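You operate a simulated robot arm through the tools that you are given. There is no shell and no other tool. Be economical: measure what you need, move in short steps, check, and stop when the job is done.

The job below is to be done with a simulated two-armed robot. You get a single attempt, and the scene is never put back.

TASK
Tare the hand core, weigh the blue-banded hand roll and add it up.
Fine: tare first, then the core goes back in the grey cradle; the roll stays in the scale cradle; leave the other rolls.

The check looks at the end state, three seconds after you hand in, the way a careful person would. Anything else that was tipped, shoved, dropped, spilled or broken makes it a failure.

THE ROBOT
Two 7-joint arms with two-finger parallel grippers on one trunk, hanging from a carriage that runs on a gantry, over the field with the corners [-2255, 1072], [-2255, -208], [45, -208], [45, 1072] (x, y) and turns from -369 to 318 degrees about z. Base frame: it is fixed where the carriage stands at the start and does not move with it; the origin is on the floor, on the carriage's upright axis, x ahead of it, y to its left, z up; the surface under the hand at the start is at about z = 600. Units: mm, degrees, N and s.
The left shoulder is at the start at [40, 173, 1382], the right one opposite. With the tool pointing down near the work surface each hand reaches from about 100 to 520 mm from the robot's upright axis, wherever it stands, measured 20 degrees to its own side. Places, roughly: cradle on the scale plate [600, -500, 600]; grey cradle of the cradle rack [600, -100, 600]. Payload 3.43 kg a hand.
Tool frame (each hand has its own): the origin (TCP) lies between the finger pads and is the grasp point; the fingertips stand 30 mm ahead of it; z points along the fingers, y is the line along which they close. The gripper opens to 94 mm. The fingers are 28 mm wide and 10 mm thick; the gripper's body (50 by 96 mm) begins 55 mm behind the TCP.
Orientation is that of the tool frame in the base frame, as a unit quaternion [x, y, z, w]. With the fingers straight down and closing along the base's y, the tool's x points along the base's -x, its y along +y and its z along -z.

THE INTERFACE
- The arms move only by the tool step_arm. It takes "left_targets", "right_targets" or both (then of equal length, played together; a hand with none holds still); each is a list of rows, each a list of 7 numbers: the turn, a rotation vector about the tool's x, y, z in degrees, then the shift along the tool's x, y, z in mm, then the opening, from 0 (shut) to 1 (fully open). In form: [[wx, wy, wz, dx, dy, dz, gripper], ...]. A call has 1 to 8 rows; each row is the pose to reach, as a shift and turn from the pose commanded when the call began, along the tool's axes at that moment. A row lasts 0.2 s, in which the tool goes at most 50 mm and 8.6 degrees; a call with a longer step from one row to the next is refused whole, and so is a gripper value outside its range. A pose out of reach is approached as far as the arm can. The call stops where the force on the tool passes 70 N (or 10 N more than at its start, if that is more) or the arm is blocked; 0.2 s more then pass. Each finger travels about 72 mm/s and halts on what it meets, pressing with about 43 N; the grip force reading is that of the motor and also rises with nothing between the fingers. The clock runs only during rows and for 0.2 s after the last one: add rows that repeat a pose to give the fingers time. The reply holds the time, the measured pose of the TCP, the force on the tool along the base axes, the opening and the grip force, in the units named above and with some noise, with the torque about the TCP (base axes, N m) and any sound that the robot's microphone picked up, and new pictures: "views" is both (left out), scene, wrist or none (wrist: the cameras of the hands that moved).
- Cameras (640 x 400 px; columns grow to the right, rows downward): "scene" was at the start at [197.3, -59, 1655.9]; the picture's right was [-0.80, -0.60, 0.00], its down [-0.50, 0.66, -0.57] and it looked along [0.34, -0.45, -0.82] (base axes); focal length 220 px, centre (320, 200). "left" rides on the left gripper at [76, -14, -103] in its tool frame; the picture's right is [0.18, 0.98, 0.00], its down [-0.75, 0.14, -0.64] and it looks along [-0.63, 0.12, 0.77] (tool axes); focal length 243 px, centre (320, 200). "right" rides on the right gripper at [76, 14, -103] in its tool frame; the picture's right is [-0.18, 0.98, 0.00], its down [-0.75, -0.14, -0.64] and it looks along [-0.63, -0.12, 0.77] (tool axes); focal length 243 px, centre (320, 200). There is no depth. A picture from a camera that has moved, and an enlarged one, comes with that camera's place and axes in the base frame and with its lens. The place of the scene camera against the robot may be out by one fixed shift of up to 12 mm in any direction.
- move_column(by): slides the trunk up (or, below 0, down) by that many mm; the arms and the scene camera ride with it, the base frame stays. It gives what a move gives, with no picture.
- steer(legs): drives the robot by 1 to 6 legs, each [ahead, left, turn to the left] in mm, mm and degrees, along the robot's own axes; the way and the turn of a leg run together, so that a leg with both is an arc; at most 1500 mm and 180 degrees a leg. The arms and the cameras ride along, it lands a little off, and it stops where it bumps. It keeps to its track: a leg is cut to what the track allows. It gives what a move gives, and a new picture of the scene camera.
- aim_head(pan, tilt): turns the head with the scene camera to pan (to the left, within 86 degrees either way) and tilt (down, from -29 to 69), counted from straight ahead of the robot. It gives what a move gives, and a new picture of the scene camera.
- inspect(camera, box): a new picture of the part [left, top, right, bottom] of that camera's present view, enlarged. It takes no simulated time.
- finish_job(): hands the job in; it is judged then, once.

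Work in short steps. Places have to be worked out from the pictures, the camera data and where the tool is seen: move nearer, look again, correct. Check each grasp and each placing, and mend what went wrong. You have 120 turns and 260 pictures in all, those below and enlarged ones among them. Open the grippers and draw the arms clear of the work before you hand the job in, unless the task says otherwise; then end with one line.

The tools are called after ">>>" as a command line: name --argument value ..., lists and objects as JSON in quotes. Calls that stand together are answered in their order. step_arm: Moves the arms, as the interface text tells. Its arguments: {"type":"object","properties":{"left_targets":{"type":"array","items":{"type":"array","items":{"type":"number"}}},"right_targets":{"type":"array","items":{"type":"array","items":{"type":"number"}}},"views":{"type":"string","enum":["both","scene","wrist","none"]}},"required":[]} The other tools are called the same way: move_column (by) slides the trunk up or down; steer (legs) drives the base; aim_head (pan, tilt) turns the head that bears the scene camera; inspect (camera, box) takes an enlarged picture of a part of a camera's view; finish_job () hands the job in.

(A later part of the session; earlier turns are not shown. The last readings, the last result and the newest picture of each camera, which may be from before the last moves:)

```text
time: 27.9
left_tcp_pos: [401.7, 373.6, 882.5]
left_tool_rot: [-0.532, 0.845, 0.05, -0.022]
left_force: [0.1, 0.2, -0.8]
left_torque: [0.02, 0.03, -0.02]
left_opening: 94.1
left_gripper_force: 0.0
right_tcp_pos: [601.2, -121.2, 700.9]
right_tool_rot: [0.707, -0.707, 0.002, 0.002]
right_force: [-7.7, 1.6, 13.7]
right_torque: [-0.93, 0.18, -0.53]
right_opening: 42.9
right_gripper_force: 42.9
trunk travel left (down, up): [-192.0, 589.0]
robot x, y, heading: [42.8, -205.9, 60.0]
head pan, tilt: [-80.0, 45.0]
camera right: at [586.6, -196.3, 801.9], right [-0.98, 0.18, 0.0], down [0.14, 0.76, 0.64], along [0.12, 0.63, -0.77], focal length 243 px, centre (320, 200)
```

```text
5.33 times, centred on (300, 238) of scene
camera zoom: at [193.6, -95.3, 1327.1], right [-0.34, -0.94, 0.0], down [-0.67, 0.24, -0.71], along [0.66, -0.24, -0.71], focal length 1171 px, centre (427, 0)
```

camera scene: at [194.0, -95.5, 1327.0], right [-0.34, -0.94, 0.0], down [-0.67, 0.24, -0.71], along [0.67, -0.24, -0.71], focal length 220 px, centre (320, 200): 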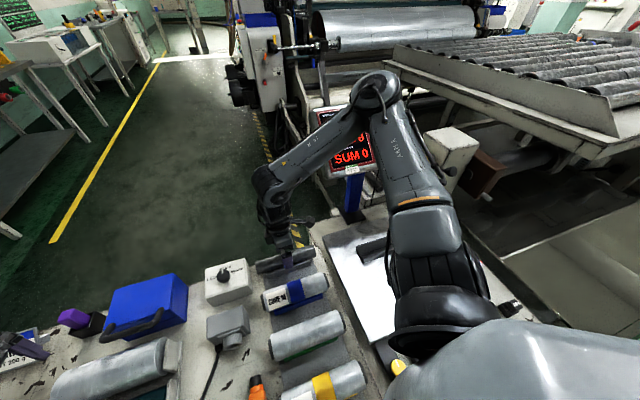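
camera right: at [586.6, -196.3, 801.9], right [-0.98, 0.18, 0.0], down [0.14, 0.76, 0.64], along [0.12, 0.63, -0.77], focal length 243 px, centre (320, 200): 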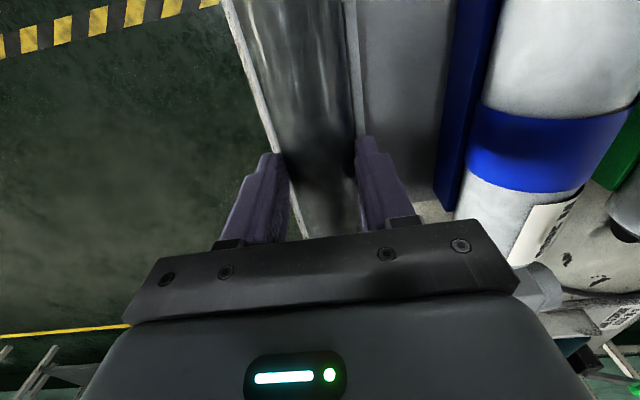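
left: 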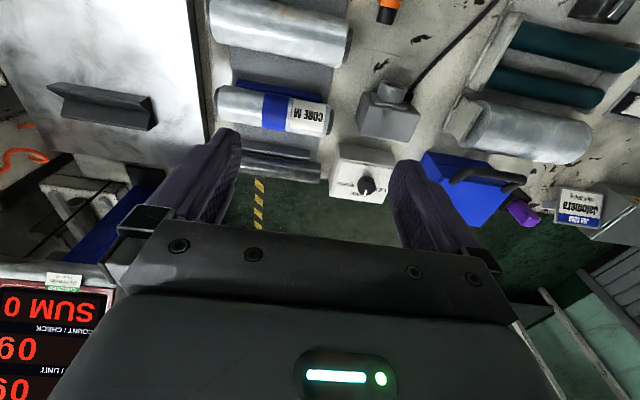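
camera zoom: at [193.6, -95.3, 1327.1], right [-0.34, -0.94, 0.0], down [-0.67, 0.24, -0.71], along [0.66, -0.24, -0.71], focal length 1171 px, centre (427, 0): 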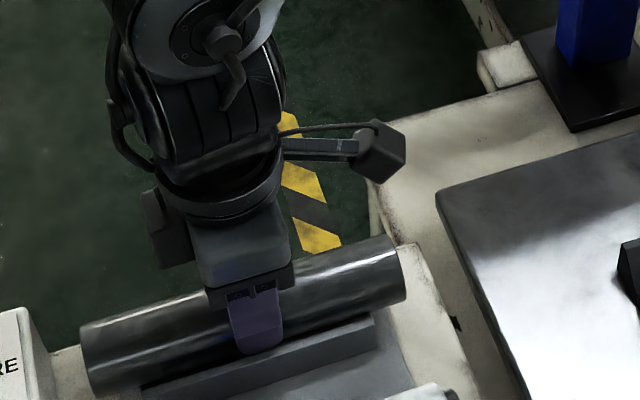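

The opening is now 42.9 mm, which matches the tube. I'll lift gently.

>>> step_arm --right_targets '[[0, 0, 0, 0, 0, -8, 0.2], [0, 0, 0, 0, 0, -16, 0.2], [0, 0, 0, 0, 0, -30, 0.2], [0, 0, 0, 0, 0, -30, 0.2]]' --views "wrist"

>>> inspect --camera "scene" --box '[240, 200, 360, 275]'

```text
time: 28.9
left_tcp_pos: [402.0, 374.8, 882.3]
left_tool_rot: [-0.532, 0.845, 0.05, -0.021]
left_force: [-1.2, 0.5, -0.1]
left_torque: [0.03, 0.0, -0.02]
left_opening: 93.9
left_gripper_force: 0.0
right_tcp_pos: [602.3, -120.1, 730.2]
right_tool_rot: [-0.707, 0.708, -0.002, -0.002]
right_force: [-0.6, -0.3, -0.9]
right_torque: [-0.01, 0.0, 0.04]
right_opening: 42.9
right_gripper_force: 42.8
trunk travel left (down, up): [-192.0, 589.0]
robot x, y, heading: [48.2, -206.3, 60.0]
head pan, tilt: [-80.0, 45.0]
camera right: at [586.6, -195.9, 832.5], right [-0.98, 0.19, 0.0], down [0.14, 0.76, 0.64], along [0.12, 0.63, -0.77], focal length 243 px, centre (320, 200)
```

right: 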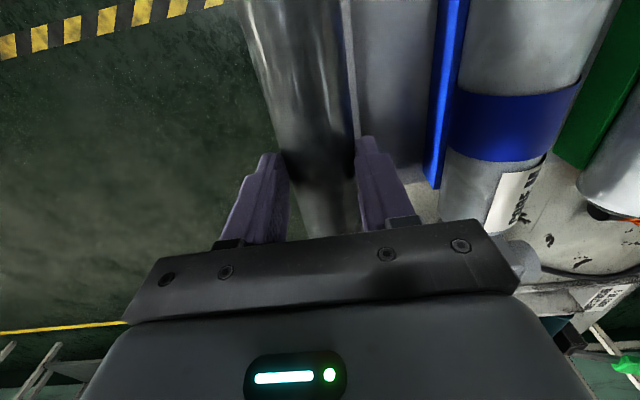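

```text
5.33 times, centred on (300, 238) of scene
camera zoom: at [194.1, -95.3, 1327.0], right [-0.34, -0.94, 0.0], down [-0.67, 0.24, -0.71], along [0.66, -0.24, -0.71], focal length 1171 px, centre (427, 0)
```

zoom: 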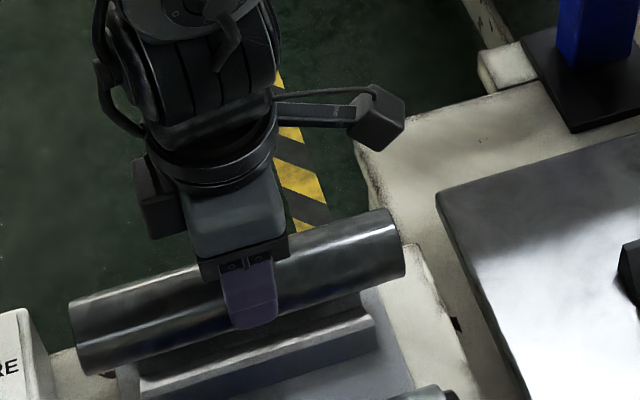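

The core is held and clear. I'll raise it and carry it toward the scale at y=-500.

>>> step_arm --right_targets '[[0, 0, 0, 0, 0, -45, 0.2], [0, 0, 0, 20, 0, -85, 0.2], [0, 0, 0, 65, 0, -100, 0.2], [0, 0, 0, 110, 0, -100, 0.2], [0, 0, 0, 155, 0, -100, 0.2], [0, 0, 0, 200, 0, -100, 0.2], [0, 0, 0, 245, 0, -100, 0.2], [0, 0, 0, 260, 0, -100, 0.2]]' --views "both"

```text
time: 30.7
left_tcp_pos: [401.9, 374.3, 881.9]
left_tool_rot: [-0.532, 0.845, 0.049, -0.021]
left_force: [0.1, 0.7, 0.8]
left_torque: [-0.01, 0.01, 0.0]
left_opening: 93.9
left_gripper_force: 0.0
right_tcp_pos: [602.0, -380.6, 833.1]
right_tool_rot: [-0.707, 0.708, -0.002, -0.001]
right_force: [0.0, 0.3, -2.1]
right_torque: [0.0, 0.0, -0.01]
right_opening: 42.6
right_gripper_force: 43.3
trunk travel left (down, up): [-192.0, 589.0]
robot x, y, heading: [40.7, -203.5, 60.5]
head pan, tilt: [-80.0, 45.0]
camera scene: at [194.2, -95.2, 1327.0], right [-0.34, -0.94, 0.0], down [-0.67, 0.24, -0.71], along [0.67, -0.24, -0.71], focal length 220 px, centre (320, 200)
camera right: at [586.9, -456.5, 933.8], right [-0.98, 0.19, 0.0], down [0.14, 0.76, 0.64], along [0.12, 0.63, -0.77], focal length 243 px, centre (320, 200)
```

scene: 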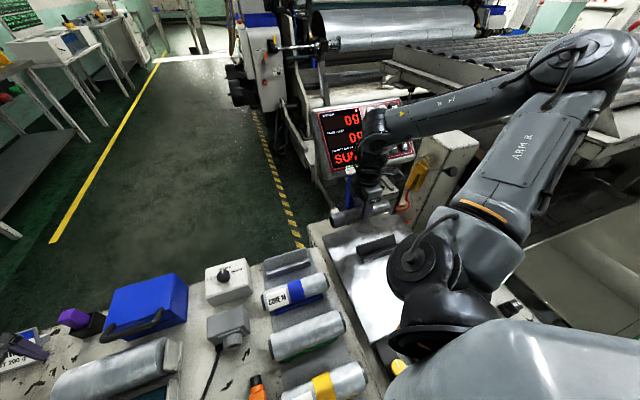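
right: 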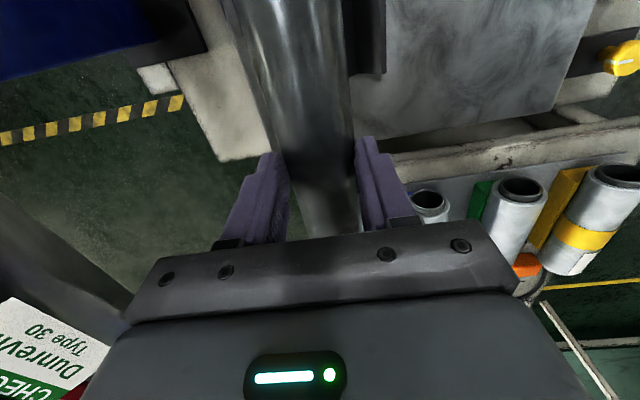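

I'll zoom in on the scale cradle from both cameras to fix its location.

>>> inspect --camera "scene" --box '[300, 190, 430, 290]'

>>> inspect --camera "right" --box '[260, 0, 500, 150]'

```text
4.00 times, centred on (365, 240) of scene
camera zoom: at [194.2, -95.2, 1327.0], right [-0.34, -0.94, 0.0], down [-0.67, 0.24, -0.71], along [0.67, -0.24, -0.71], focal length 879 px, centre (140, 40)
```

zoom: 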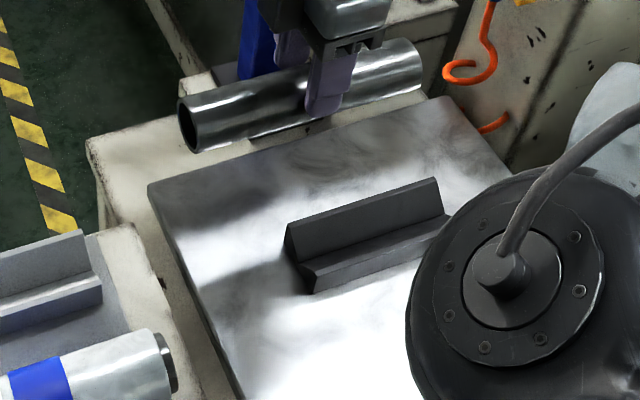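

```text
2.67 times, centred on (380, 75) of right
camera zoom: at [586.9, -456.5, 933.8], right [-0.98, 0.19, 0.0], down [0.14, 0.76, 0.64], along [0.12, 0.63, -0.77], focal length 647 px, centre (160, 533)
```

zoom: 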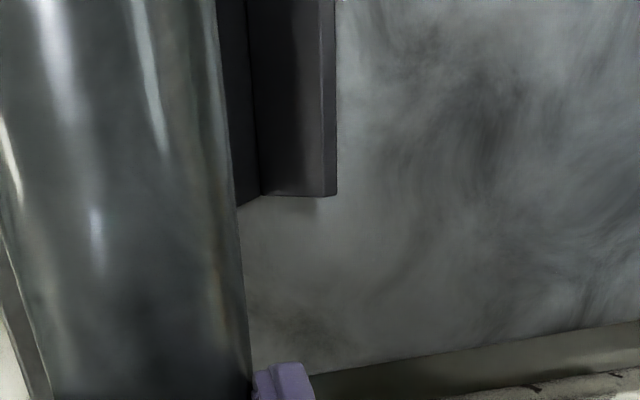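

Rough estimate puts the scale cradle's axis at x≈550, y from -385 to -530. I'll move the hand to the side to see it with the wrist camera without the tube in the way.

>>> step_arm --right_targets '[[0, 0, 0, 35, 30, 0, 0.2], [0, 0, 0, 70, 62, 0, 0.2], [0, 0, 0, 105, 95, 0, 0.2], [0, 0, 0, 140, 130, 0, 0.2], [0, 0, 0, 140, 130, 0, 0.2]]' --views "both"

>>> inspect --camera "right" --box '[100, 0, 400, 180]'

```text
time: 31.9
left_tcp_pos: [403.0, 374.8, 882.6]
left_tool_rot: [-0.532, 0.845, 0.049, -0.021]
left_force: [-0.2, -0.2, 0.5]
left_torque: [-0.02, -0.03, -0.02]
left_opening: 94.2
left_gripper_force: 0.1
right_tcp_pos: [555.3, -433.9, 833.9]
right_tool_rot: [-0.707, 0.708, -0.003, -0.002]
right_force: [0.4, -0.9, -0.2]
right_torque: [-0.01, -0.01, 0.0]
right_opening: 42.7
right_gripper_force: 43.3
right hand out of reach, approached as far as the arm can: row 2, 3, 4, 5
trunk travel left (down, up): [-192.0, 589.0]
robot x, y, heading: [45.1, -203.9, 59.8]
head pan, tilt: [-80.0, 45.0]
camera scene: at [194.4, -95.0, 1327.1], right [-0.34, -0.94, 0.0], down [-0.66, 0.24, -0.71], along [0.67, -0.24, -0.71], focal length 220 px, centre (320, 200)
camera right: at [540.1, -509.5, 935.2], right [-0.98, 0.19, 0.0], down [0.14, 0.76, 0.64], along [0.12, 0.63, -0.77], focal length 243 px, centre (320, 200)
```

scene: 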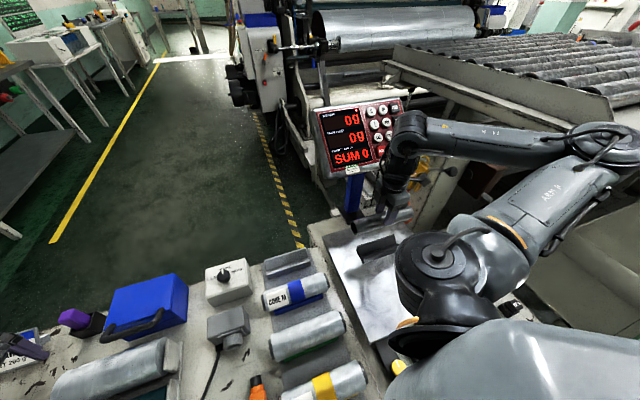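
right: 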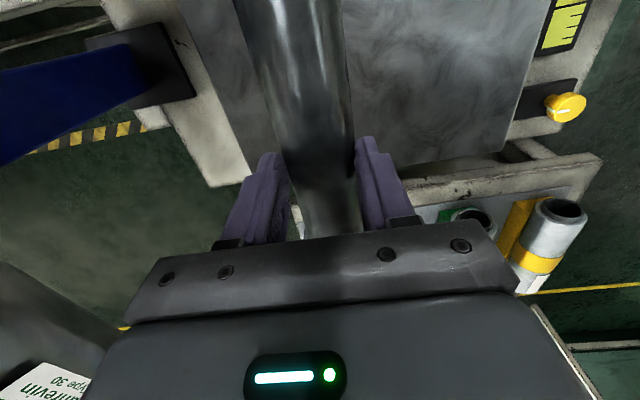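

```text
2.13 times, centred on (250, 90) of right
camera zoom: at [540.1, -509.5, 935.2], right [-0.98, 0.19, 0.0], down [0.14, 0.76, 0.64], along [0.12, 0.63, -0.77], focal length 518 px, centre (469, 435)
```

zoom: 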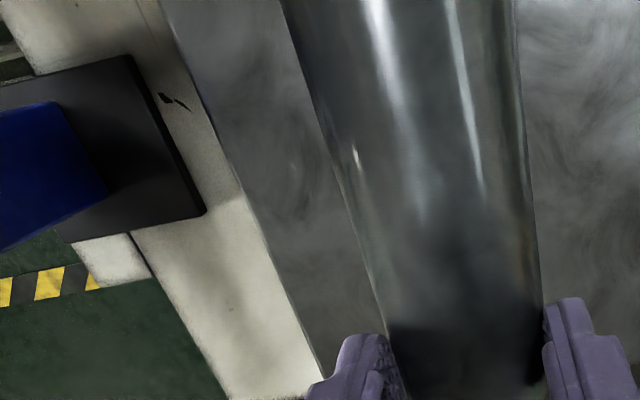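

At this heading the hand can't reach the scale well. I'll raise the trunk a bit for clearance, turn the robot right by 25°, and look again.

>>> move_column --by 120

>>> steer --legs '[[0, 0, -25]]'

>>> aim_head --pan -68 --tilt 50

```text
time: 33.4
left_tcp_pos: [402.1, 373.0, 1001.2]
left_tool_rot: [-0.532, 0.845, 0.049, -0.021]
left_force: [0.1, -0.6, 0.4]
left_torque: [-0.01, 0.0, -0.05]
left_opening: 94.1
left_gripper_force: 0.1
right_tcp_pos: [553.7, -433.0, 954.9]
right_tool_rot: [-0.707, 0.707, -0.002, -0.001]
right_force: [-0.2, 0.3, -0.3]
right_torque: [-0.01, 0.02, 0.01]
right_opening: 43.1
right_gripper_force: 43.4
trunk travel left (down, up): [-312.0, 469.0]
robot x, y, heading: [41.8, -205.9, 60.1]
head pan, tilt: [-80.0, 45.0]
```

```text
time: 35.0
left_tcp_pos: [613.2, 167.9, 1002.6]
left_tool_rot: [-0.335, 0.941, 0.052, -0.01]
left_force: [-0.2, 0.5, -0.8]
left_torque: [0.01, 0.05, 0.0]
left_opening: 93.9
left_gripper_force: 0.0
right_tcp_pos: [410.2, -629.3, 953.4]
right_tool_rot: [-0.536, 0.844, -0.002, -0.002]
right_force: [-0.4, -0.4, -1.0]
right_torque: [-0.03, 0.0, -0.03]
right_opening: 42.6
right_gripper_force: 43.1
trunk travel left (down, up): [-312.0, 469.0]
robot x, y, heading: [46.4, -203.2, 35.2]
head pan, tilt: [-80.0, 45.0]
camera scene: at [226.5, -172.0, 1447.0], right [-0.71, -0.71, 0.0], down [-0.5, 0.5, -0.71], along [0.5, -0.5, -0.71], focal length 220 px, centre (320, 200)
```

scene: 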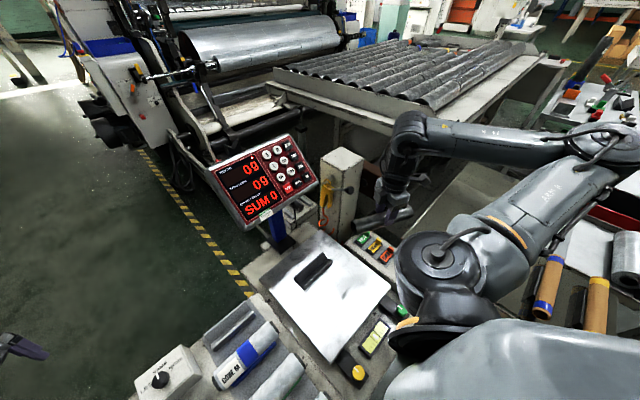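

```text
time: 35.8
left_tcp_pos: [614.0, 167.6, 1002.7]
left_tool_rot: [-0.336, 0.94, 0.053, -0.01]
left_force: [0.0, 0.6, 0.4]
left_torque: [0.05, 0.05, -0.01]
left_opening: 93.9
left_gripper_force: 0.2
right_tcp_pos: [410.4, -627.5, 953.5]
right_tool_rot: [-0.537, 0.844, -0.001, -0.002]
right_force: [0.5, -0.3, -1.3]
right_torque: [0.02, 0.0, 0.02]
right_opening: 42.7
right_gripper_force: 42.7
trunk travel left (down, up): [-312.0, 469.0]
robot x, y, heading: [40.7, -205.0, 35.0]
head pan, tilt: [-68.0, 50.0]
camera scene: at [233.6, -156.4, 1440.1], right [-0.54, -0.84, 0.0], down [-0.64, 0.42, -0.64], along [0.54, -0.35, -0.77], focal length 220 px, centre (320, 200)
```

scene: 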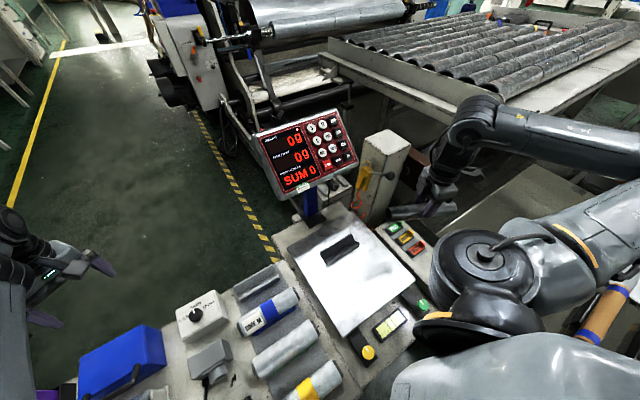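

Clear view now. I'll zoom on the scale cradle and the keypad.

>>> inspect --camera "scene" --box '[220, 200, 380, 300]'

>>> inspect --camera "scene" --box '[250, 95, 370, 205]'

```text
4.00 times, centred on (300, 250) of scene
camera zoom: at [233.6, -156.4, 1440.1], right [-0.54, -0.84, 0.0], down [-0.64, 0.42, -0.64], along [0.54, -0.35, -0.77], focal length 879 px, centre (400, 0)
```

zoom: 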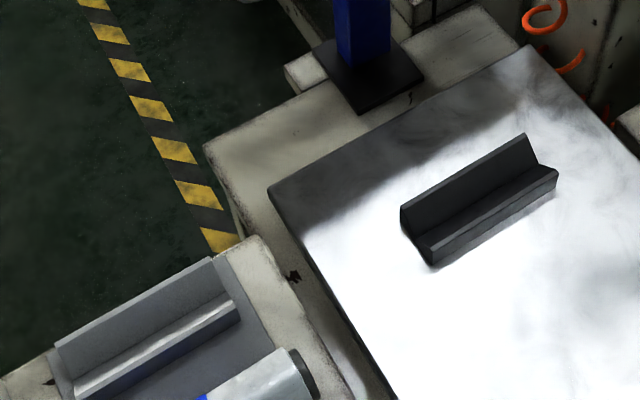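

```text
3.64 times, centred on (310, 150) of scene
camera zoom: at [233.6, -156.4, 1440.1], right [-0.54, -0.84, 0.0], down [-0.64, 0.42, -0.64], along [0.54, -0.35, -0.77], focal length 799 px, centre (356, 382)
```

zoom: 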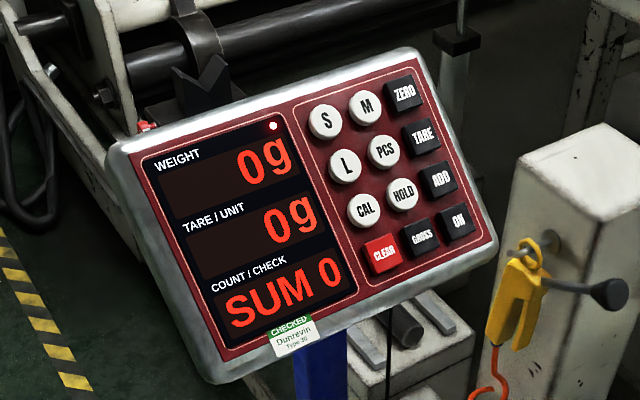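

I judge the scale cradle's axis at x≈555, with y centre ≈-460 and about the rack's height. I'll bring the core above it, rotated to lie along y.

>>> step_arm --right_targets '[[0, 0, -5, -42, -12, 0, 0.2], [0, 0, -10, -84, -24, 0, 0.2], [0, 0, -15, -127, -37, 0, 0.2], [0, 0, -20, -169, -49, 0, 0.2], [0, 0, -25, -211, -61.4, 0, 0.2], [0, 0, -25, -211, -61.4, 40, 0.2], [0, 0, -25, -211, -61.4, 80, 0.2]]' --views "scene"

```text
time: 37.4
left_tcp_pos: [613.8, 168.1, 1002.9]
left_tool_rot: [-0.336, 0.94, 0.053, -0.009]
left_force: [-0.1, 0.4, -0.1]
left_torque: [-0.01, -0.03, -0.01]
left_opening: 94.0
left_gripper_force: 0.0
right_tcp_pos: [553.7, -461.9, 872.2]
right_tool_rot: [-0.707, 0.707, -0.002, -0.002]
right_force: [0.3, 0.5, -0.3]
right_torque: [-0.03, 0.0, 0.0]
right_opening: 42.9
right_gripper_force: 42.4
trunk travel left (down, up): [-312.0, 469.0]
robot x, y, heading: [40.6, -206.6, 35.1]
head pan, tilt: [-68.0, 50.0]
camera scene: at [233.8, -156.1, 1440.2], right [-0.54, -0.84, 0.0], down [-0.64, 0.42, -0.64], along [0.54, -0.35, -0.77], focal length 220 px, centre (320, 200)
```

scene: 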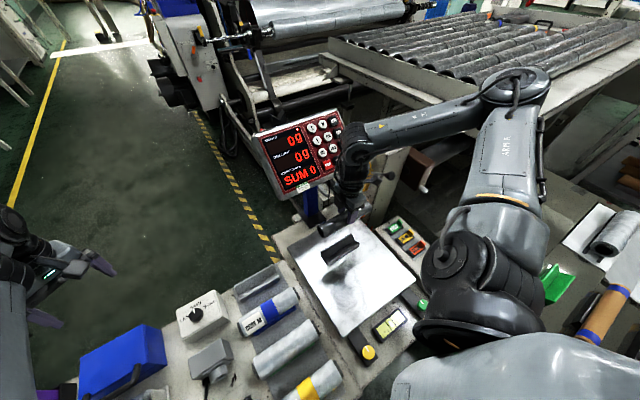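

Reach is good. I'll lower the trunk 120 mm and check the alignment.

>>> move_column --by -120

>>> inspect --camera "scene" --box '[260, 150, 420, 250]'

>>> inspect --camera "right" --box '[160, 0, 480, 200]'

```text
time: 38.9
left_tcp_pos: [613.3, 168.1, 882.3]
left_tool_rot: [-0.335, 0.941, 0.052, -0.009]
left_force: [-0.1, -0.3, 0.1]
left_torque: [-0.01, -0.05, 0.0]
left_opening: 93.7
left_gripper_force: 0.1
right_tcp_pos: [554.2, -462.4, 752.8]
right_tool_rot: [-0.707, 0.707, -0.002, -0.002]
right_force: [-1.0, 0.3, -1.4]
right_torque: [-0.02, 0.0, -0.01]
right_opening: 43.0
right_gripper_force: 43.2
trunk travel left (down, up): [-192.0, 589.0]
robot x, y, heading: [47.3, -204.8, 34.9]
head pan, tilt: [-68.0, 50.0]
```

```text
4.00 times, centred on (340, 200) of scene
camera zoom: at [233.7, -156.4, 1320.2], right [-0.54, -0.84, 0.0], down [-0.64, 0.42, -0.64], along [0.54, -0.35, -0.77], focal length 879 px, centre (240, 200)
```

zoom: 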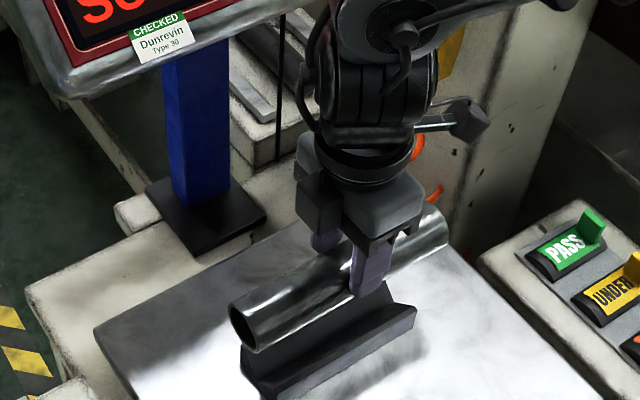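

```text
2.00 times, centred on (320, 100) of right
camera zoom: at [539.4, -538.6, 854.6], right [-0.98, 0.19, 0.0], down [0.14, 0.76, 0.64], along [0.12, 0.63, -0.77], focal length 485 px, centre (320, 400)
```

zoom: 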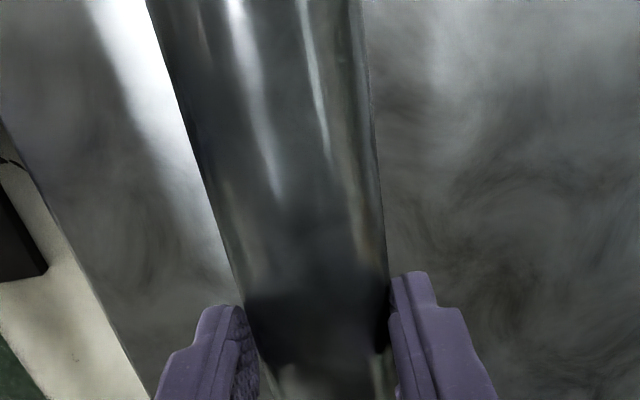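

The tube hides the cradle in the wrist view, which puts the cradle axis near x≈560, y≈-455. I'll shift slightly and descend carefully, watching the force.

>>> step_arm --right_targets '[[0, 0, 0, -3, -5, 20, 0.2], [0, 0, 0, -5, -5, 38, 0.2], [0, 0, 0, -5, -5, 50, 0.2], [0, 0, 0, -5, -5, 50, 0.2]]' --views "none"

>>> inspect --camera "scene" --box '[260, 150, 420, 250]'

>>> inspect --camera "right" --box '[160, 0, 480, 200]'

```text
time: 39.9
left_tcp_pos: [614.1, 167.7, 882.7]
left_tool_rot: [-0.336, 0.94, 0.053, -0.009]
left_force: [0.2, 0.2, 1.1]
left_torque: [-0.02, -0.02, -0.03]
left_opening: 94.0
left_gripper_force: 0.2
right_tcp_pos: [558.6, -458.4, 702.1]
right_tool_rot: [-0.707, 0.707, -0.001, -0.003]
right_force: [0.5, 1.3, -1.3]
right_torque: [0.0, 0.02, 0.0]
right_opening: 42.7
right_gripper_force: 42.9
trunk travel left (down, up): [-192.0, 589.0]
robot x, y, heading: [41.5, -203.4, 35.0]
head pan, tilt: [-68.0, 50.0]
```

```text
4.00 times, centred on (340, 200) of scene
camera zoom: at [233.6, -156.4, 1320.1], right [-0.54, -0.84, 0.0], down [-0.64, 0.42, -0.64], along [0.54, -0.35, -0.77], focal length 879 px, centre (240, 200)
```

zoom: 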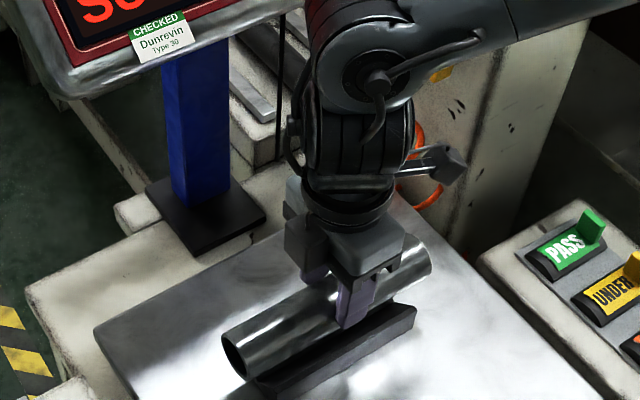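

```text
2.00 times, centred on (320, 100) of right
camera zoom: at [544.3, -534.0, 804.9], right [-0.98, 0.19, 0.0], down [0.14, 0.76, 0.64], along [0.12, 0.63, -0.77], focal length 485 px, centre (320, 400)
```

zoom: 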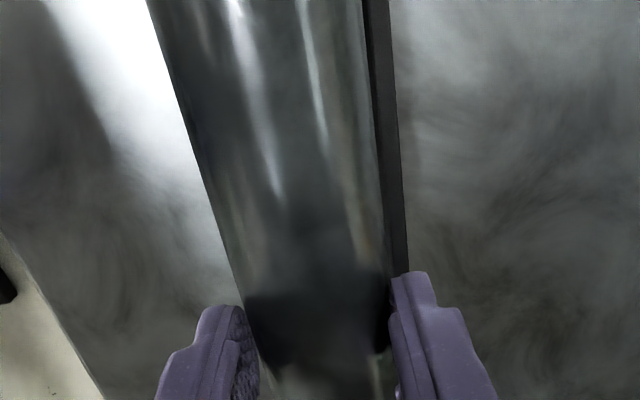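

The near rail is visible at x≈528, so the cradle axis is at about 557 and the hand is well aligned. I'll lower in small steps.

>>> step_arm --right_targets '[[0, 0, 0, 0, 1.5, 4, 0.2], [0, 0, 0, 0, 1.5, 8, 0.2], [0, 0, 0, 0, 1.5, 8, 0.2]]' --views "none"

>>> inspect --camera "scene" --box '[250, 95, 420, 260]'

```text
time: 40.7
left_tcp_pos: [614.4, 167.3, 881.4]
left_tool_rot: [-0.335, 0.941, 0.053, -0.009]
left_force: [1.2, 0.0, -0.1]
left_torque: [-0.02, 0.0, -0.01]
left_opening: 94.1
left_gripper_force: 0.0
right_tcp_pos: [557.8, -457.8, 694.7]
right_tool_rot: [-0.707, 0.707, -0.001, -0.002]
right_force: [0.0, -0.4, -0.9]
right_torque: [-0.02, 0.01, 0.02]
right_opening: 42.5
right_gripper_force: 42.8
trunk travel left (down, up): [-192.0, 589.0]
robot x, y, heading: [44.4, -203.7, 34.8]
head pan, tilt: [-68.0, 50.0]
```

```text
2.42 times, centred on (335, 178) of scene
camera zoom: at [233.6, -156.4, 1320.1], right [-0.54, -0.84, 0.0], down [-0.64, 0.42, -0.64], along [0.54, -0.35, -0.77], focal length 532 px, centre (284, 254)
```

zoom: 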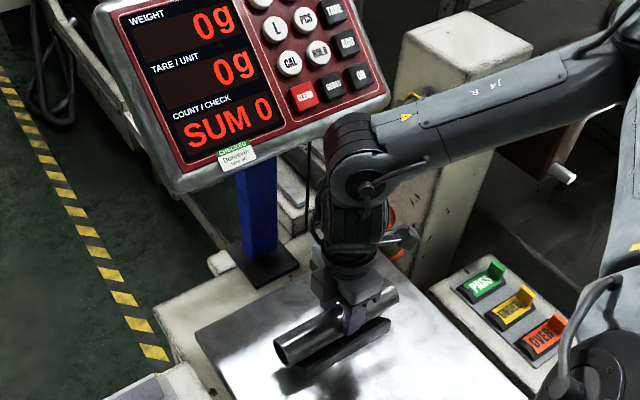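

No contact yet and the weight still reads 0 g, which works as a contact sensor. I'll continue down.

>>> step_arm --right_targets '[[0, 0, 0, 0, 0, 3, 0.2], [0, 0, 0, 0, 0, 6, 0.2], [0, 0, 0, 0, 0, 6, 0.2]]' --views "none"

>>> inspect --camera "scene" --box '[250, 95, 420, 260]'

```text
time: 41.5
left_tcp_pos: [613.2, 167.9, 882.5]
left_tool_rot: [-0.336, 0.94, 0.053, -0.01]
left_force: [-0.5, -1.3, 0.2]
left_torque: [-0.01, 0.0, -0.01]
left_opening: 94.0
left_gripper_force: 0.1
right_tcp_pos: [557.7, -457.7, 688.6]
right_tool_rot: [-0.707, 0.708, -0.002, -0.002]
right_force: [0.6, -0.4, -1.5]
right_torque: [0.0, 0.0, -0.02]
right_opening: 42.6
right_gripper_force: 43.0
trunk travel left (down, up): [-192.0, 589.0]
robot x, y, heading: [46.6, -201.4, 35.1]
head pan, tilt: [-68.0, 50.0]
```

```text
2.42 times, centred on (335, 178) of scene
camera zoom: at [233.6, -156.4, 1320.1], right [-0.54, -0.84, 0.0], down [-0.64, 0.42, -0.64], along [0.54, -0.35, -0.77], focal length 532 px, centre (284, 254)
```

zoom: 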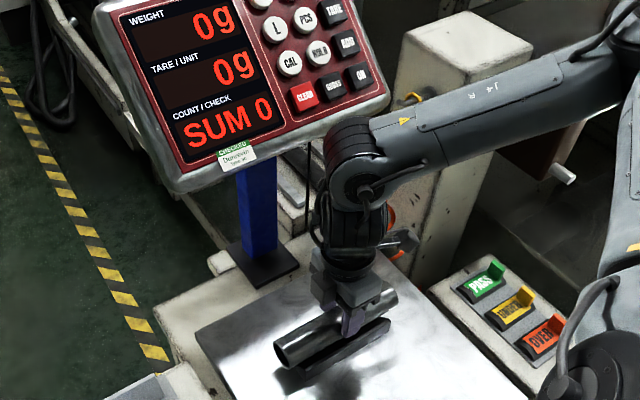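

Still no contact; I'll continue down.

>>> step_arm --right_targets '[[0, 0, 0, 0, 0, 3, 0.2], [0, 0, 0, 0, 0, 6, 0.2], [0, 0, 0, 0, 0, 6, 0.2]]' --views "none"

>>> inspect --camera "scene" --box '[250, 95, 420, 260]'

>>> inspect --camera "right" --box '[160, 0, 480, 200]'

```text
time: 42.3
left_tcp_pos: [613.2, 167.0, 881.4]
left_tool_rot: [-0.336, 0.94, 0.053, -0.01]
left_force: [0.5, -0.5, 0.1]
left_torque: [-0.01, 0.02, 0.0]
left_opening: 94.0
left_gripper_force: 0.0
right_tcp_pos: [557.3, -458.6, 684.2]
right_tool_rot: [0.707, -0.707, 0.001, 0.003]
right_force: [0.8, -0.1, -0.6]
right_torque: [-0.01, 0.07, -0.02]
right_opening: 42.7
right_gripper_force: 43.2
trunk travel left (down, up): [-192.0, 589.0]
robot x, y, heading: [42.9, -207.5, 34.6]
head pan, tilt: [-68.0, 50.0]
```

```text
2.42 times, centred on (335, 178) of scene
camera zoom: at [233.6, -156.4, 1320.1], right [-0.54, -0.84, 0.0], down [-0.64, 0.42, -0.64], along [0.54, -0.35, -0.77], focal length 532 px, centre (284, 254)
```

zoom: 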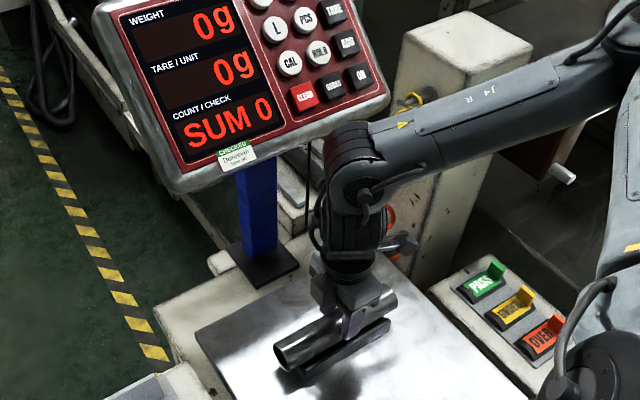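

```text
2.00 times, centred on (320, 100) of right
camera zoom: at [543.1, -533.9, 784.8], right [-0.98, 0.19, 0.0], down [0.14, 0.76, 0.64], along [0.12, 0.63, -0.77], focal length 485 px, centre (320, 400)
```

zoom: 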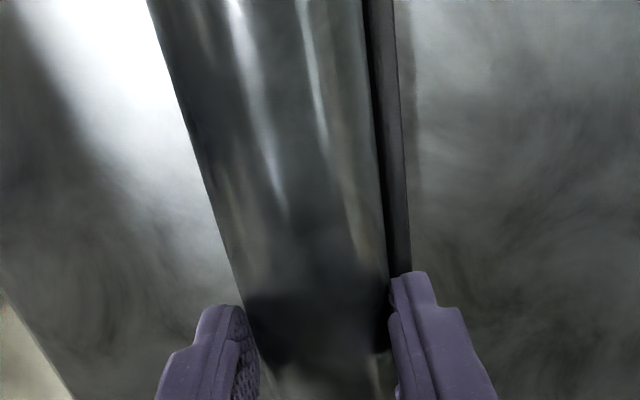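

Nearly seated, with the tube's lower edge close to the rail. I'll shift 2 mm toward -x and continue.

>>> step_arm --right_targets '[[0, 0, 0, 0, 2, 2, 0.2], [0, 0, 0, 0, 2, 4, 0.2], [0, 0, 0, 0, 2, 6, 0.2], [0, 0, 0, 0, 2, 6, 0.2]]' --views "none"

>>> inspect --camera "scene" --box '[250, 95, 420, 260]'

```text
time: 43.3
left_tcp_pos: [613.5, 167.2, 882.7]
left_tool_rot: [-0.335, 0.941, 0.053, -0.009]
left_force: [0.2, 0.0, 0.6]
left_torque: [-0.01, 0.0, 0.0]
left_opening: 94.3
left_gripper_force: 0.0
right_tcp_pos: [555.3, -457.7, 676.1]
right_tool_rot: [-0.706, 0.708, -0.002, -0.002]
right_force: [-0.8, -1.4, 3.4]
right_torque: [0.41, 0.09, 0.05]
right_opening: 42.7
right_gripper_force: 43.1
trunk travel left (down, up): [-192.0, 589.0]
robot x, y, heading: [44.1, -205.4, 35.0]
head pan, tilt: [-68.0, 50.0]
```

```text
2.42 times, centred on (335, 178) of scene
camera zoom: at [233.7, -156.5, 1320.2], right [-0.54, -0.84, 0.0], down [-0.64, 0.42, -0.64], along [0.54, -0.35, -0.77], focal length 532 px, centre (284, 254)
```

zoom: 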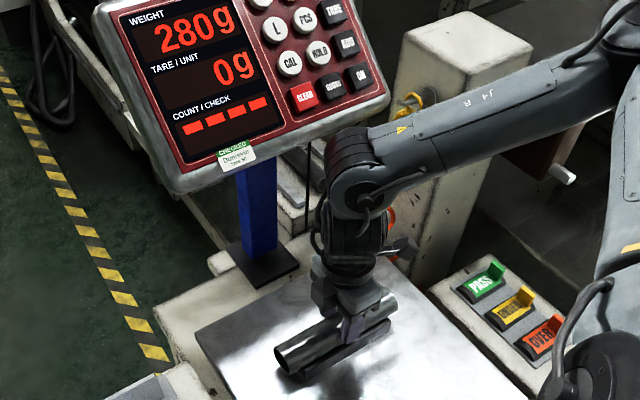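

Contact at TCP z≈676, with the scale showing load. I'll open the fingers to release.

>>> step_arm --right_targets '[[0, 0, 0, 0, 0, 0, 0.5], [0, 0, 0, 0, 0, 0, 0.65], [0, 0, 0, 0, 0, 0, 0.8], [0, 0, 0, 0, 0, 0, 0.8]]' --views "wrist"

>>> inspect --camera "scene" --box '[250, 95, 420, 260]'

```text
time: 44.3
left_tcp_pos: [613.0, 168.8, 882.5]
left_tool_rot: [-0.335, 0.941, 0.054, -0.009]
left_force: [0.3, -0.1, 0.6]
left_torque: [0.0, -0.01, -0.02]
left_opening: 94.2
left_gripper_force: 0.0
right_tcp_pos: [555.3, -457.0, 677.1]
right_tool_rot: [-0.706, 0.708, -0.001, -0.003]
right_force: [0.4, 0.1, 0.1]
right_torque: [0.01, -0.05, -0.01]
right_opening: 75.1
right_gripper_force: 0.1
trunk travel left (down, up): [-192.0, 589.0]
robot x, y, heading: [44.3, -204.2, 35.4]
head pan, tilt: [-68.0, 50.0]
camera right: at [540.8, -533.9, 778.4], right [-0.98, 0.19, 0.0], down [0.14, 0.76, 0.64], along [0.12, 0.63, -0.77], focal length 243 px, centre (320, 200)
```

right: 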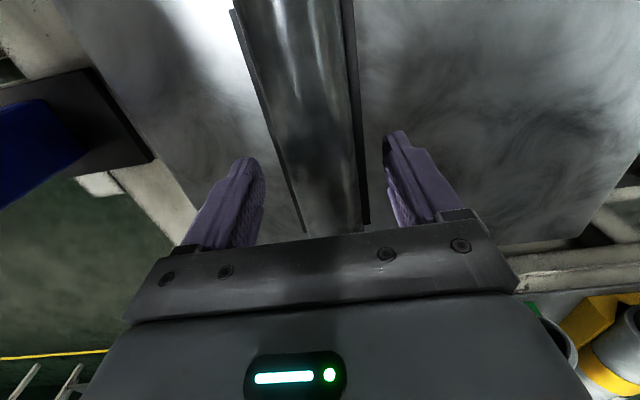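

```text
2.42 times, centred on (335, 178) of scene
camera zoom: at [233.7, -156.4, 1320.1], right [-0.54, -0.84, 0.0], down [-0.64, 0.42, -0.64], along [0.54, -0.35, -0.77], focal length 532 px, centre (284, 254)
```

zoom: 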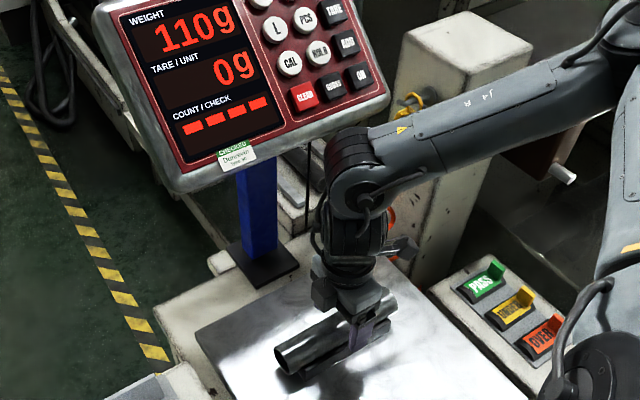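

The core is seated and reads 110 g. I'll raise the trunk 200 mm to withdraw straight up, then check that the reading has settled.

>>> move_column --by 200

>>> inspect --camera "scene" --box '[240, 130, 420, 290]'

>>> inspect --camera "right" --box '[0, 0, 640, 400]'

```text
time: 46.5
left_tcp_pos: [613.8, 169.5, 1083.0]
left_tool_rot: [-0.336, 0.94, 0.053, -0.01]
left_force: [0.4, -0.2, 0.2]
left_torque: [0.03, 0.0, 0.0]
left_opening: 94.3
left_gripper_force: 0.0
right_tcp_pos: [554.6, -457.7, 875.8]
right_tool_rot: [-0.706, 0.708, -0.001, -0.002]
right_force: [0.7, -0.4, -0.3]
right_torque: [0.01, 0.0, 0.01]
right_opening: 75.5
right_gripper_force: 0.0
trunk travel left (down, up): [-392.0, 389.0]
robot x, y, heading: [44.0, -203.1, 34.9]
head pan, tilt: [-68.0, 50.0]
```

```text
2.50 times, centred on (330, 210) of scene
camera zoom: at [233.6, -156.4, 1520.0], right [-0.54, -0.84, 0.0], down [-0.64, 0.42, -0.64], along [0.54, -0.35, -0.77], focal length 549 px, centre (295, 175)
```

zoom: 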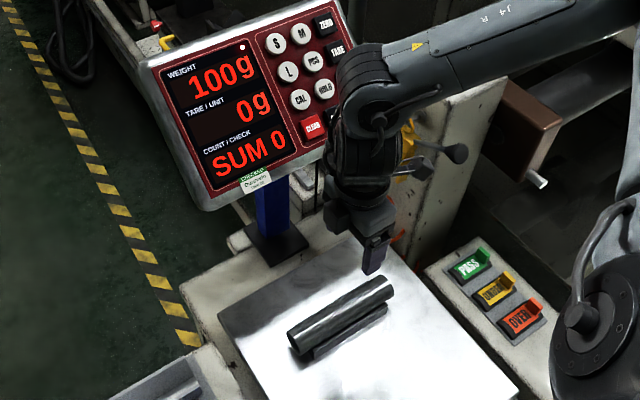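

```text
1.00 times, centred on (320, 200) of right (not enlarged: the box is as wide or as high as the picture)
camera zoom: at [540.6, -533.9, 978.3], right [-0.98, 0.19, 0.0], down [0.14, 0.76, 0.64], along [0.12, 0.63, -0.77], focal length 243 px, centre (320, 200)
```

zoom: 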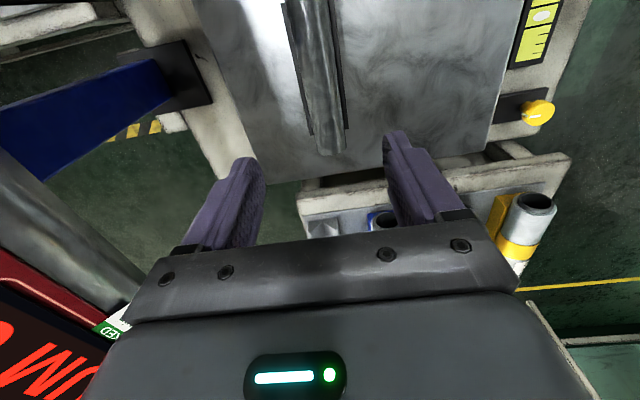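

Stable at 100 g. I'll close the fingers and move the hand up and over, in line with the TARE key, which I triangulate at about (776, -585, 994) on a face tilted ~38°.

>>> step_arm --right_targets '[[0, 0, 0, 0, 0, -45, 0.4], [0, 0, 0, 25, 0, -88, 0], [0, 0, 0, 65, 0, -115, 0], [0, 0, 0, 105, 0, -145, 0], [0, 0, 0, 127, 0, -185, 0], [0, 0, 0, 127, 0, -210, 0]]' --views "none"

>>> step_arm --right_targets '[[7.6, 0, 0, 0, -25, 0, 0], [15.2, 0, 0, 0, -55, 0, 0], [22.8, 0, 0, 0, -85, 0, 0], [30.4, 0, 0, 0, -115, 0, 0], [38, 0, 0, 0, -140, 0, 0], [38, 0, 0, 0, -140, 0, 0]]' --views "both"

```text
time: 47.9
left_tcp_pos: [613.0, 167.9, 1082.9]
left_tool_rot: [-0.336, 0.94, 0.054, -0.009]
left_force: [0.6, 0.3, -0.1]
left_torque: [-0.03, -0.03, -0.03]
left_opening: 94.2
left_gripper_force: 0.1
right_tcp_pos: [554.0, -583.2, 1089.6]
right_tool_rot: [-0.706, 0.708, -0.001, -0.003]
right_force: [-0.6, -0.4, -0.1]
right_torque: [-0.01, -0.04, 0.01]
right_opening: 0.0
right_gripper_force: 33.1
trunk travel left (down, up): [-392.0, 389.0]
robot x, y, heading: [47.8, -203.4, 35.3]
head pan, tilt: [-68.0, 50.0]
```

```text
time: 49.2
left_tcp_pos: [612.7, 167.8, 1083.1]
left_tool_rot: [-0.336, 0.94, 0.053, -0.01]
left_force: [-0.4, 0.1, 0.5]
left_torque: [0.02, 0.0, 0.0]
left_opening: 93.9
left_gripper_force: 0.1
right_tcp_pos: [697.2, -585.1, 1088.5]
right_tool_rot: [-0.668, 0.669, -0.233, 0.228]
right_force: [-0.1, -0.9, -0.8]
right_torque: [0.02, 0.01, 0.0]
right_opening: 0.2
right_gripper_force: 33.2
trunk travel left (down, up): [-392.0, 389.0]
robot x, y, heading: [43.3, -205.1, 35.1]
head pan, tilt: [-68.0, 50.0]
camera scene: at [233.6, -156.4, 1520.1], right [-0.54, -0.84, 0.0], down [-0.64, 0.42, -0.64], along [0.54, -0.35, -0.77], focal length 220 px, centre (320, 200)
camera right: at [622.3, -661.0, 1159.9], right [-0.77, 0.18, -0.61], down [-0.28, 0.76, 0.59], along [0.57, 0.63, -0.53], focal length 243 px, centre (320, 200)
```

scene: 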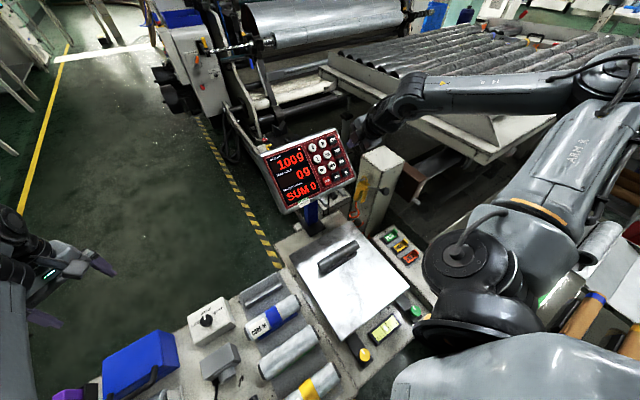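
right: 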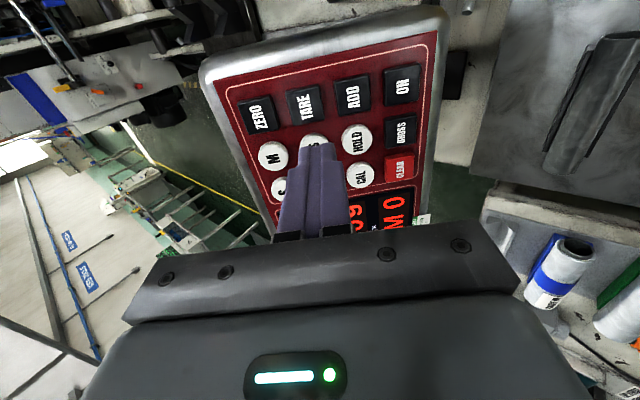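

The keypad is in clear view and TARE lies about 15 mm further up the column from my press line. I'll correct and approach 60 mm.

>>> step_arm --right_targets '[[0, 0, 0, 2, -8, 25, 0], [0, 0, 0, 3, -15, 50, 0], [0, 0, 0, 3, -15, 65, 0], [0, 0, 0, 3, -15, 65, 0]]' --views "none"

>>> inspect --camera "right" --box '[200, 20, 440, 200]'

>>> inspect --camera "scene" --box '[260, 90, 420, 210]'

```text
time: 50.2
left_tcp_pos: [614.3, 168.6, 1082.2]
left_tool_rot: [-0.335, 0.941, 0.053, -0.009]
left_force: [-0.4, -0.3, 0.3]
left_torque: [0.0, 0.0, -0.01]
left_opening: 93.8
left_gripper_force: 0.1
right_tcp_pos: [747.6, -587.8, 1045.8]
right_tool_rot: [-0.668, 0.67, -0.233, 0.227]
right_force: [-0.7, 0.1, -0.3]
right_torque: [-0.01, 0.0, 0.0]
right_opening: 0.0
right_gripper_force: 32.8
trunk travel left (down, up): [-392.0, 389.0]
robot x, y, heading: [39.8, -207.4, 35.1]
head pan, tilt: [-68.0, 50.0]
```

```text
2.22 times, centred on (320, 110) of right
camera zoom: at [673.7, -664.9, 1117.2], right [-0.77, 0.18, -0.61], down [-0.28, 0.76, 0.59], along [0.57, 0.63, -0.54], focal length 539 px, centre (320, 400)
```

zoom: 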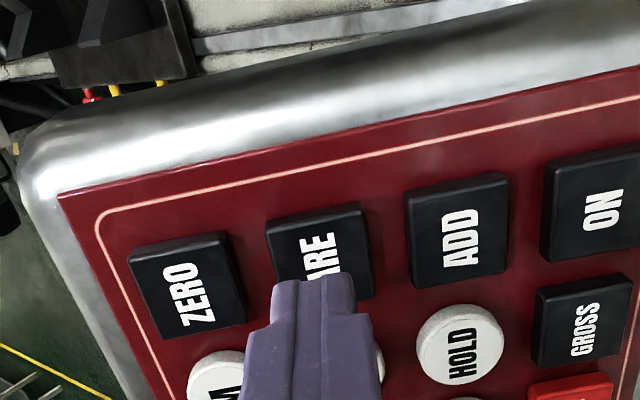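

```text
3.33 times, centred on (340, 150) of scene
camera zoom: at [233.6, -156.4, 1520.1], right [-0.54, -0.84, 0.0], down [-0.64, 0.42, -0.64], along [0.54, -0.35, -0.77], focal length 732 px, centre (253, 367)
```

zoom: 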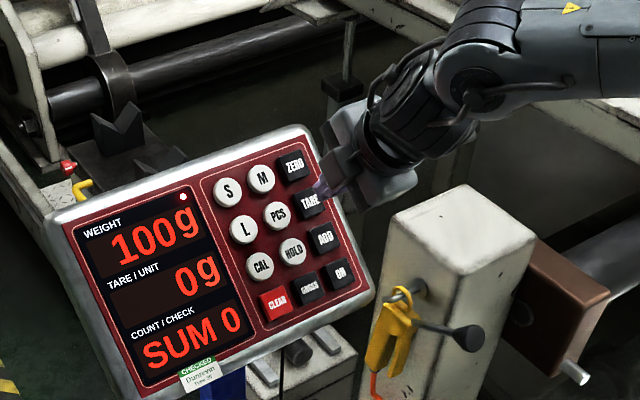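

The fingertip is lined up with TARE, about 15–20 mm away. I'll advance in fine steps.

>>> step_arm --right_targets '[[0, 0, 0, 0, 0, 8, 0], [0, 0, 0, 0, 0, 12, 0], [0, 0, 0, 0, 0, 15, 0], [0, 0, 0, 0, 0, 15, 0]]' --views "none"

>>> inspect --camera "right" --box '[200, 20, 440, 200]'

>>> inspect --camera "scene" --box '[260, 90, 420, 210]'

```text
time: 51.2
left_tcp_pos: [613.5, 169.0, 1082.1]
left_tool_rot: [-0.335, 0.941, 0.053, -0.009]
left_force: [-1.3, 1.0, -0.6]
left_torque: [0.0, 0.02, 0.0]
left_opening: 94.0
left_gripper_force: 0.1
right_tcp_pos: [757.4, -587.8, 1033.3]
right_tool_rot: [0.669, -0.669, 0.232, -0.228]
right_force: [-0.2, 0.1, -0.3]
right_torque: [0.02, 0.01, 0.01]
right_opening: 0.0
right_gripper_force: 32.8
trunk travel left (down, up): [-392.0, 389.0]
robot x, y, heading: [43.5, -203.2, 35.0]
head pan, tilt: [-68.0, 50.0]
```

```text
2.22 times, centred on (320, 110) of right
camera zoom: at [682.3, -663.7, 1105.0], right [-0.77, 0.18, -0.61], down [-0.28, 0.76, 0.59], along [0.57, 0.63, -0.54], focal length 539 px, centre (320, 400)
```

zoom: 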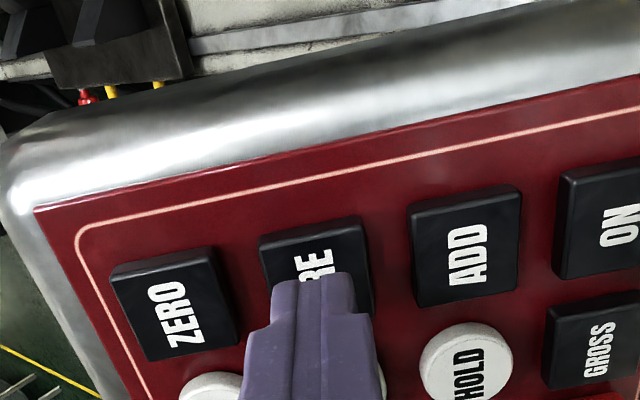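

```text
3.33 times, centred on (340, 150) of scene
camera zoom: at [233.6, -156.4, 1520.1], right [-0.54, -0.84, 0.0], down [-0.64, 0.42, -0.64], along [0.54, -0.35, -0.77], focal length 732 px, centre (253, 367)
```

zoom: 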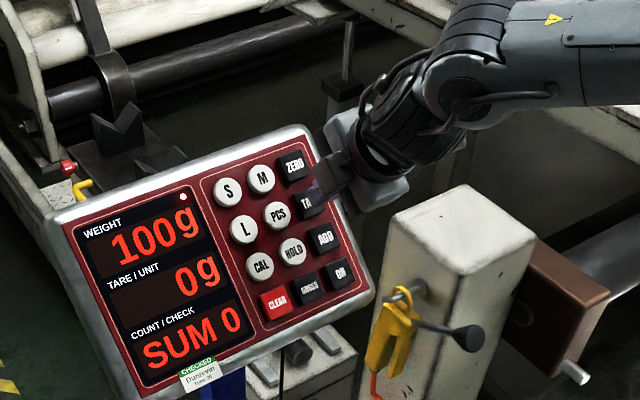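

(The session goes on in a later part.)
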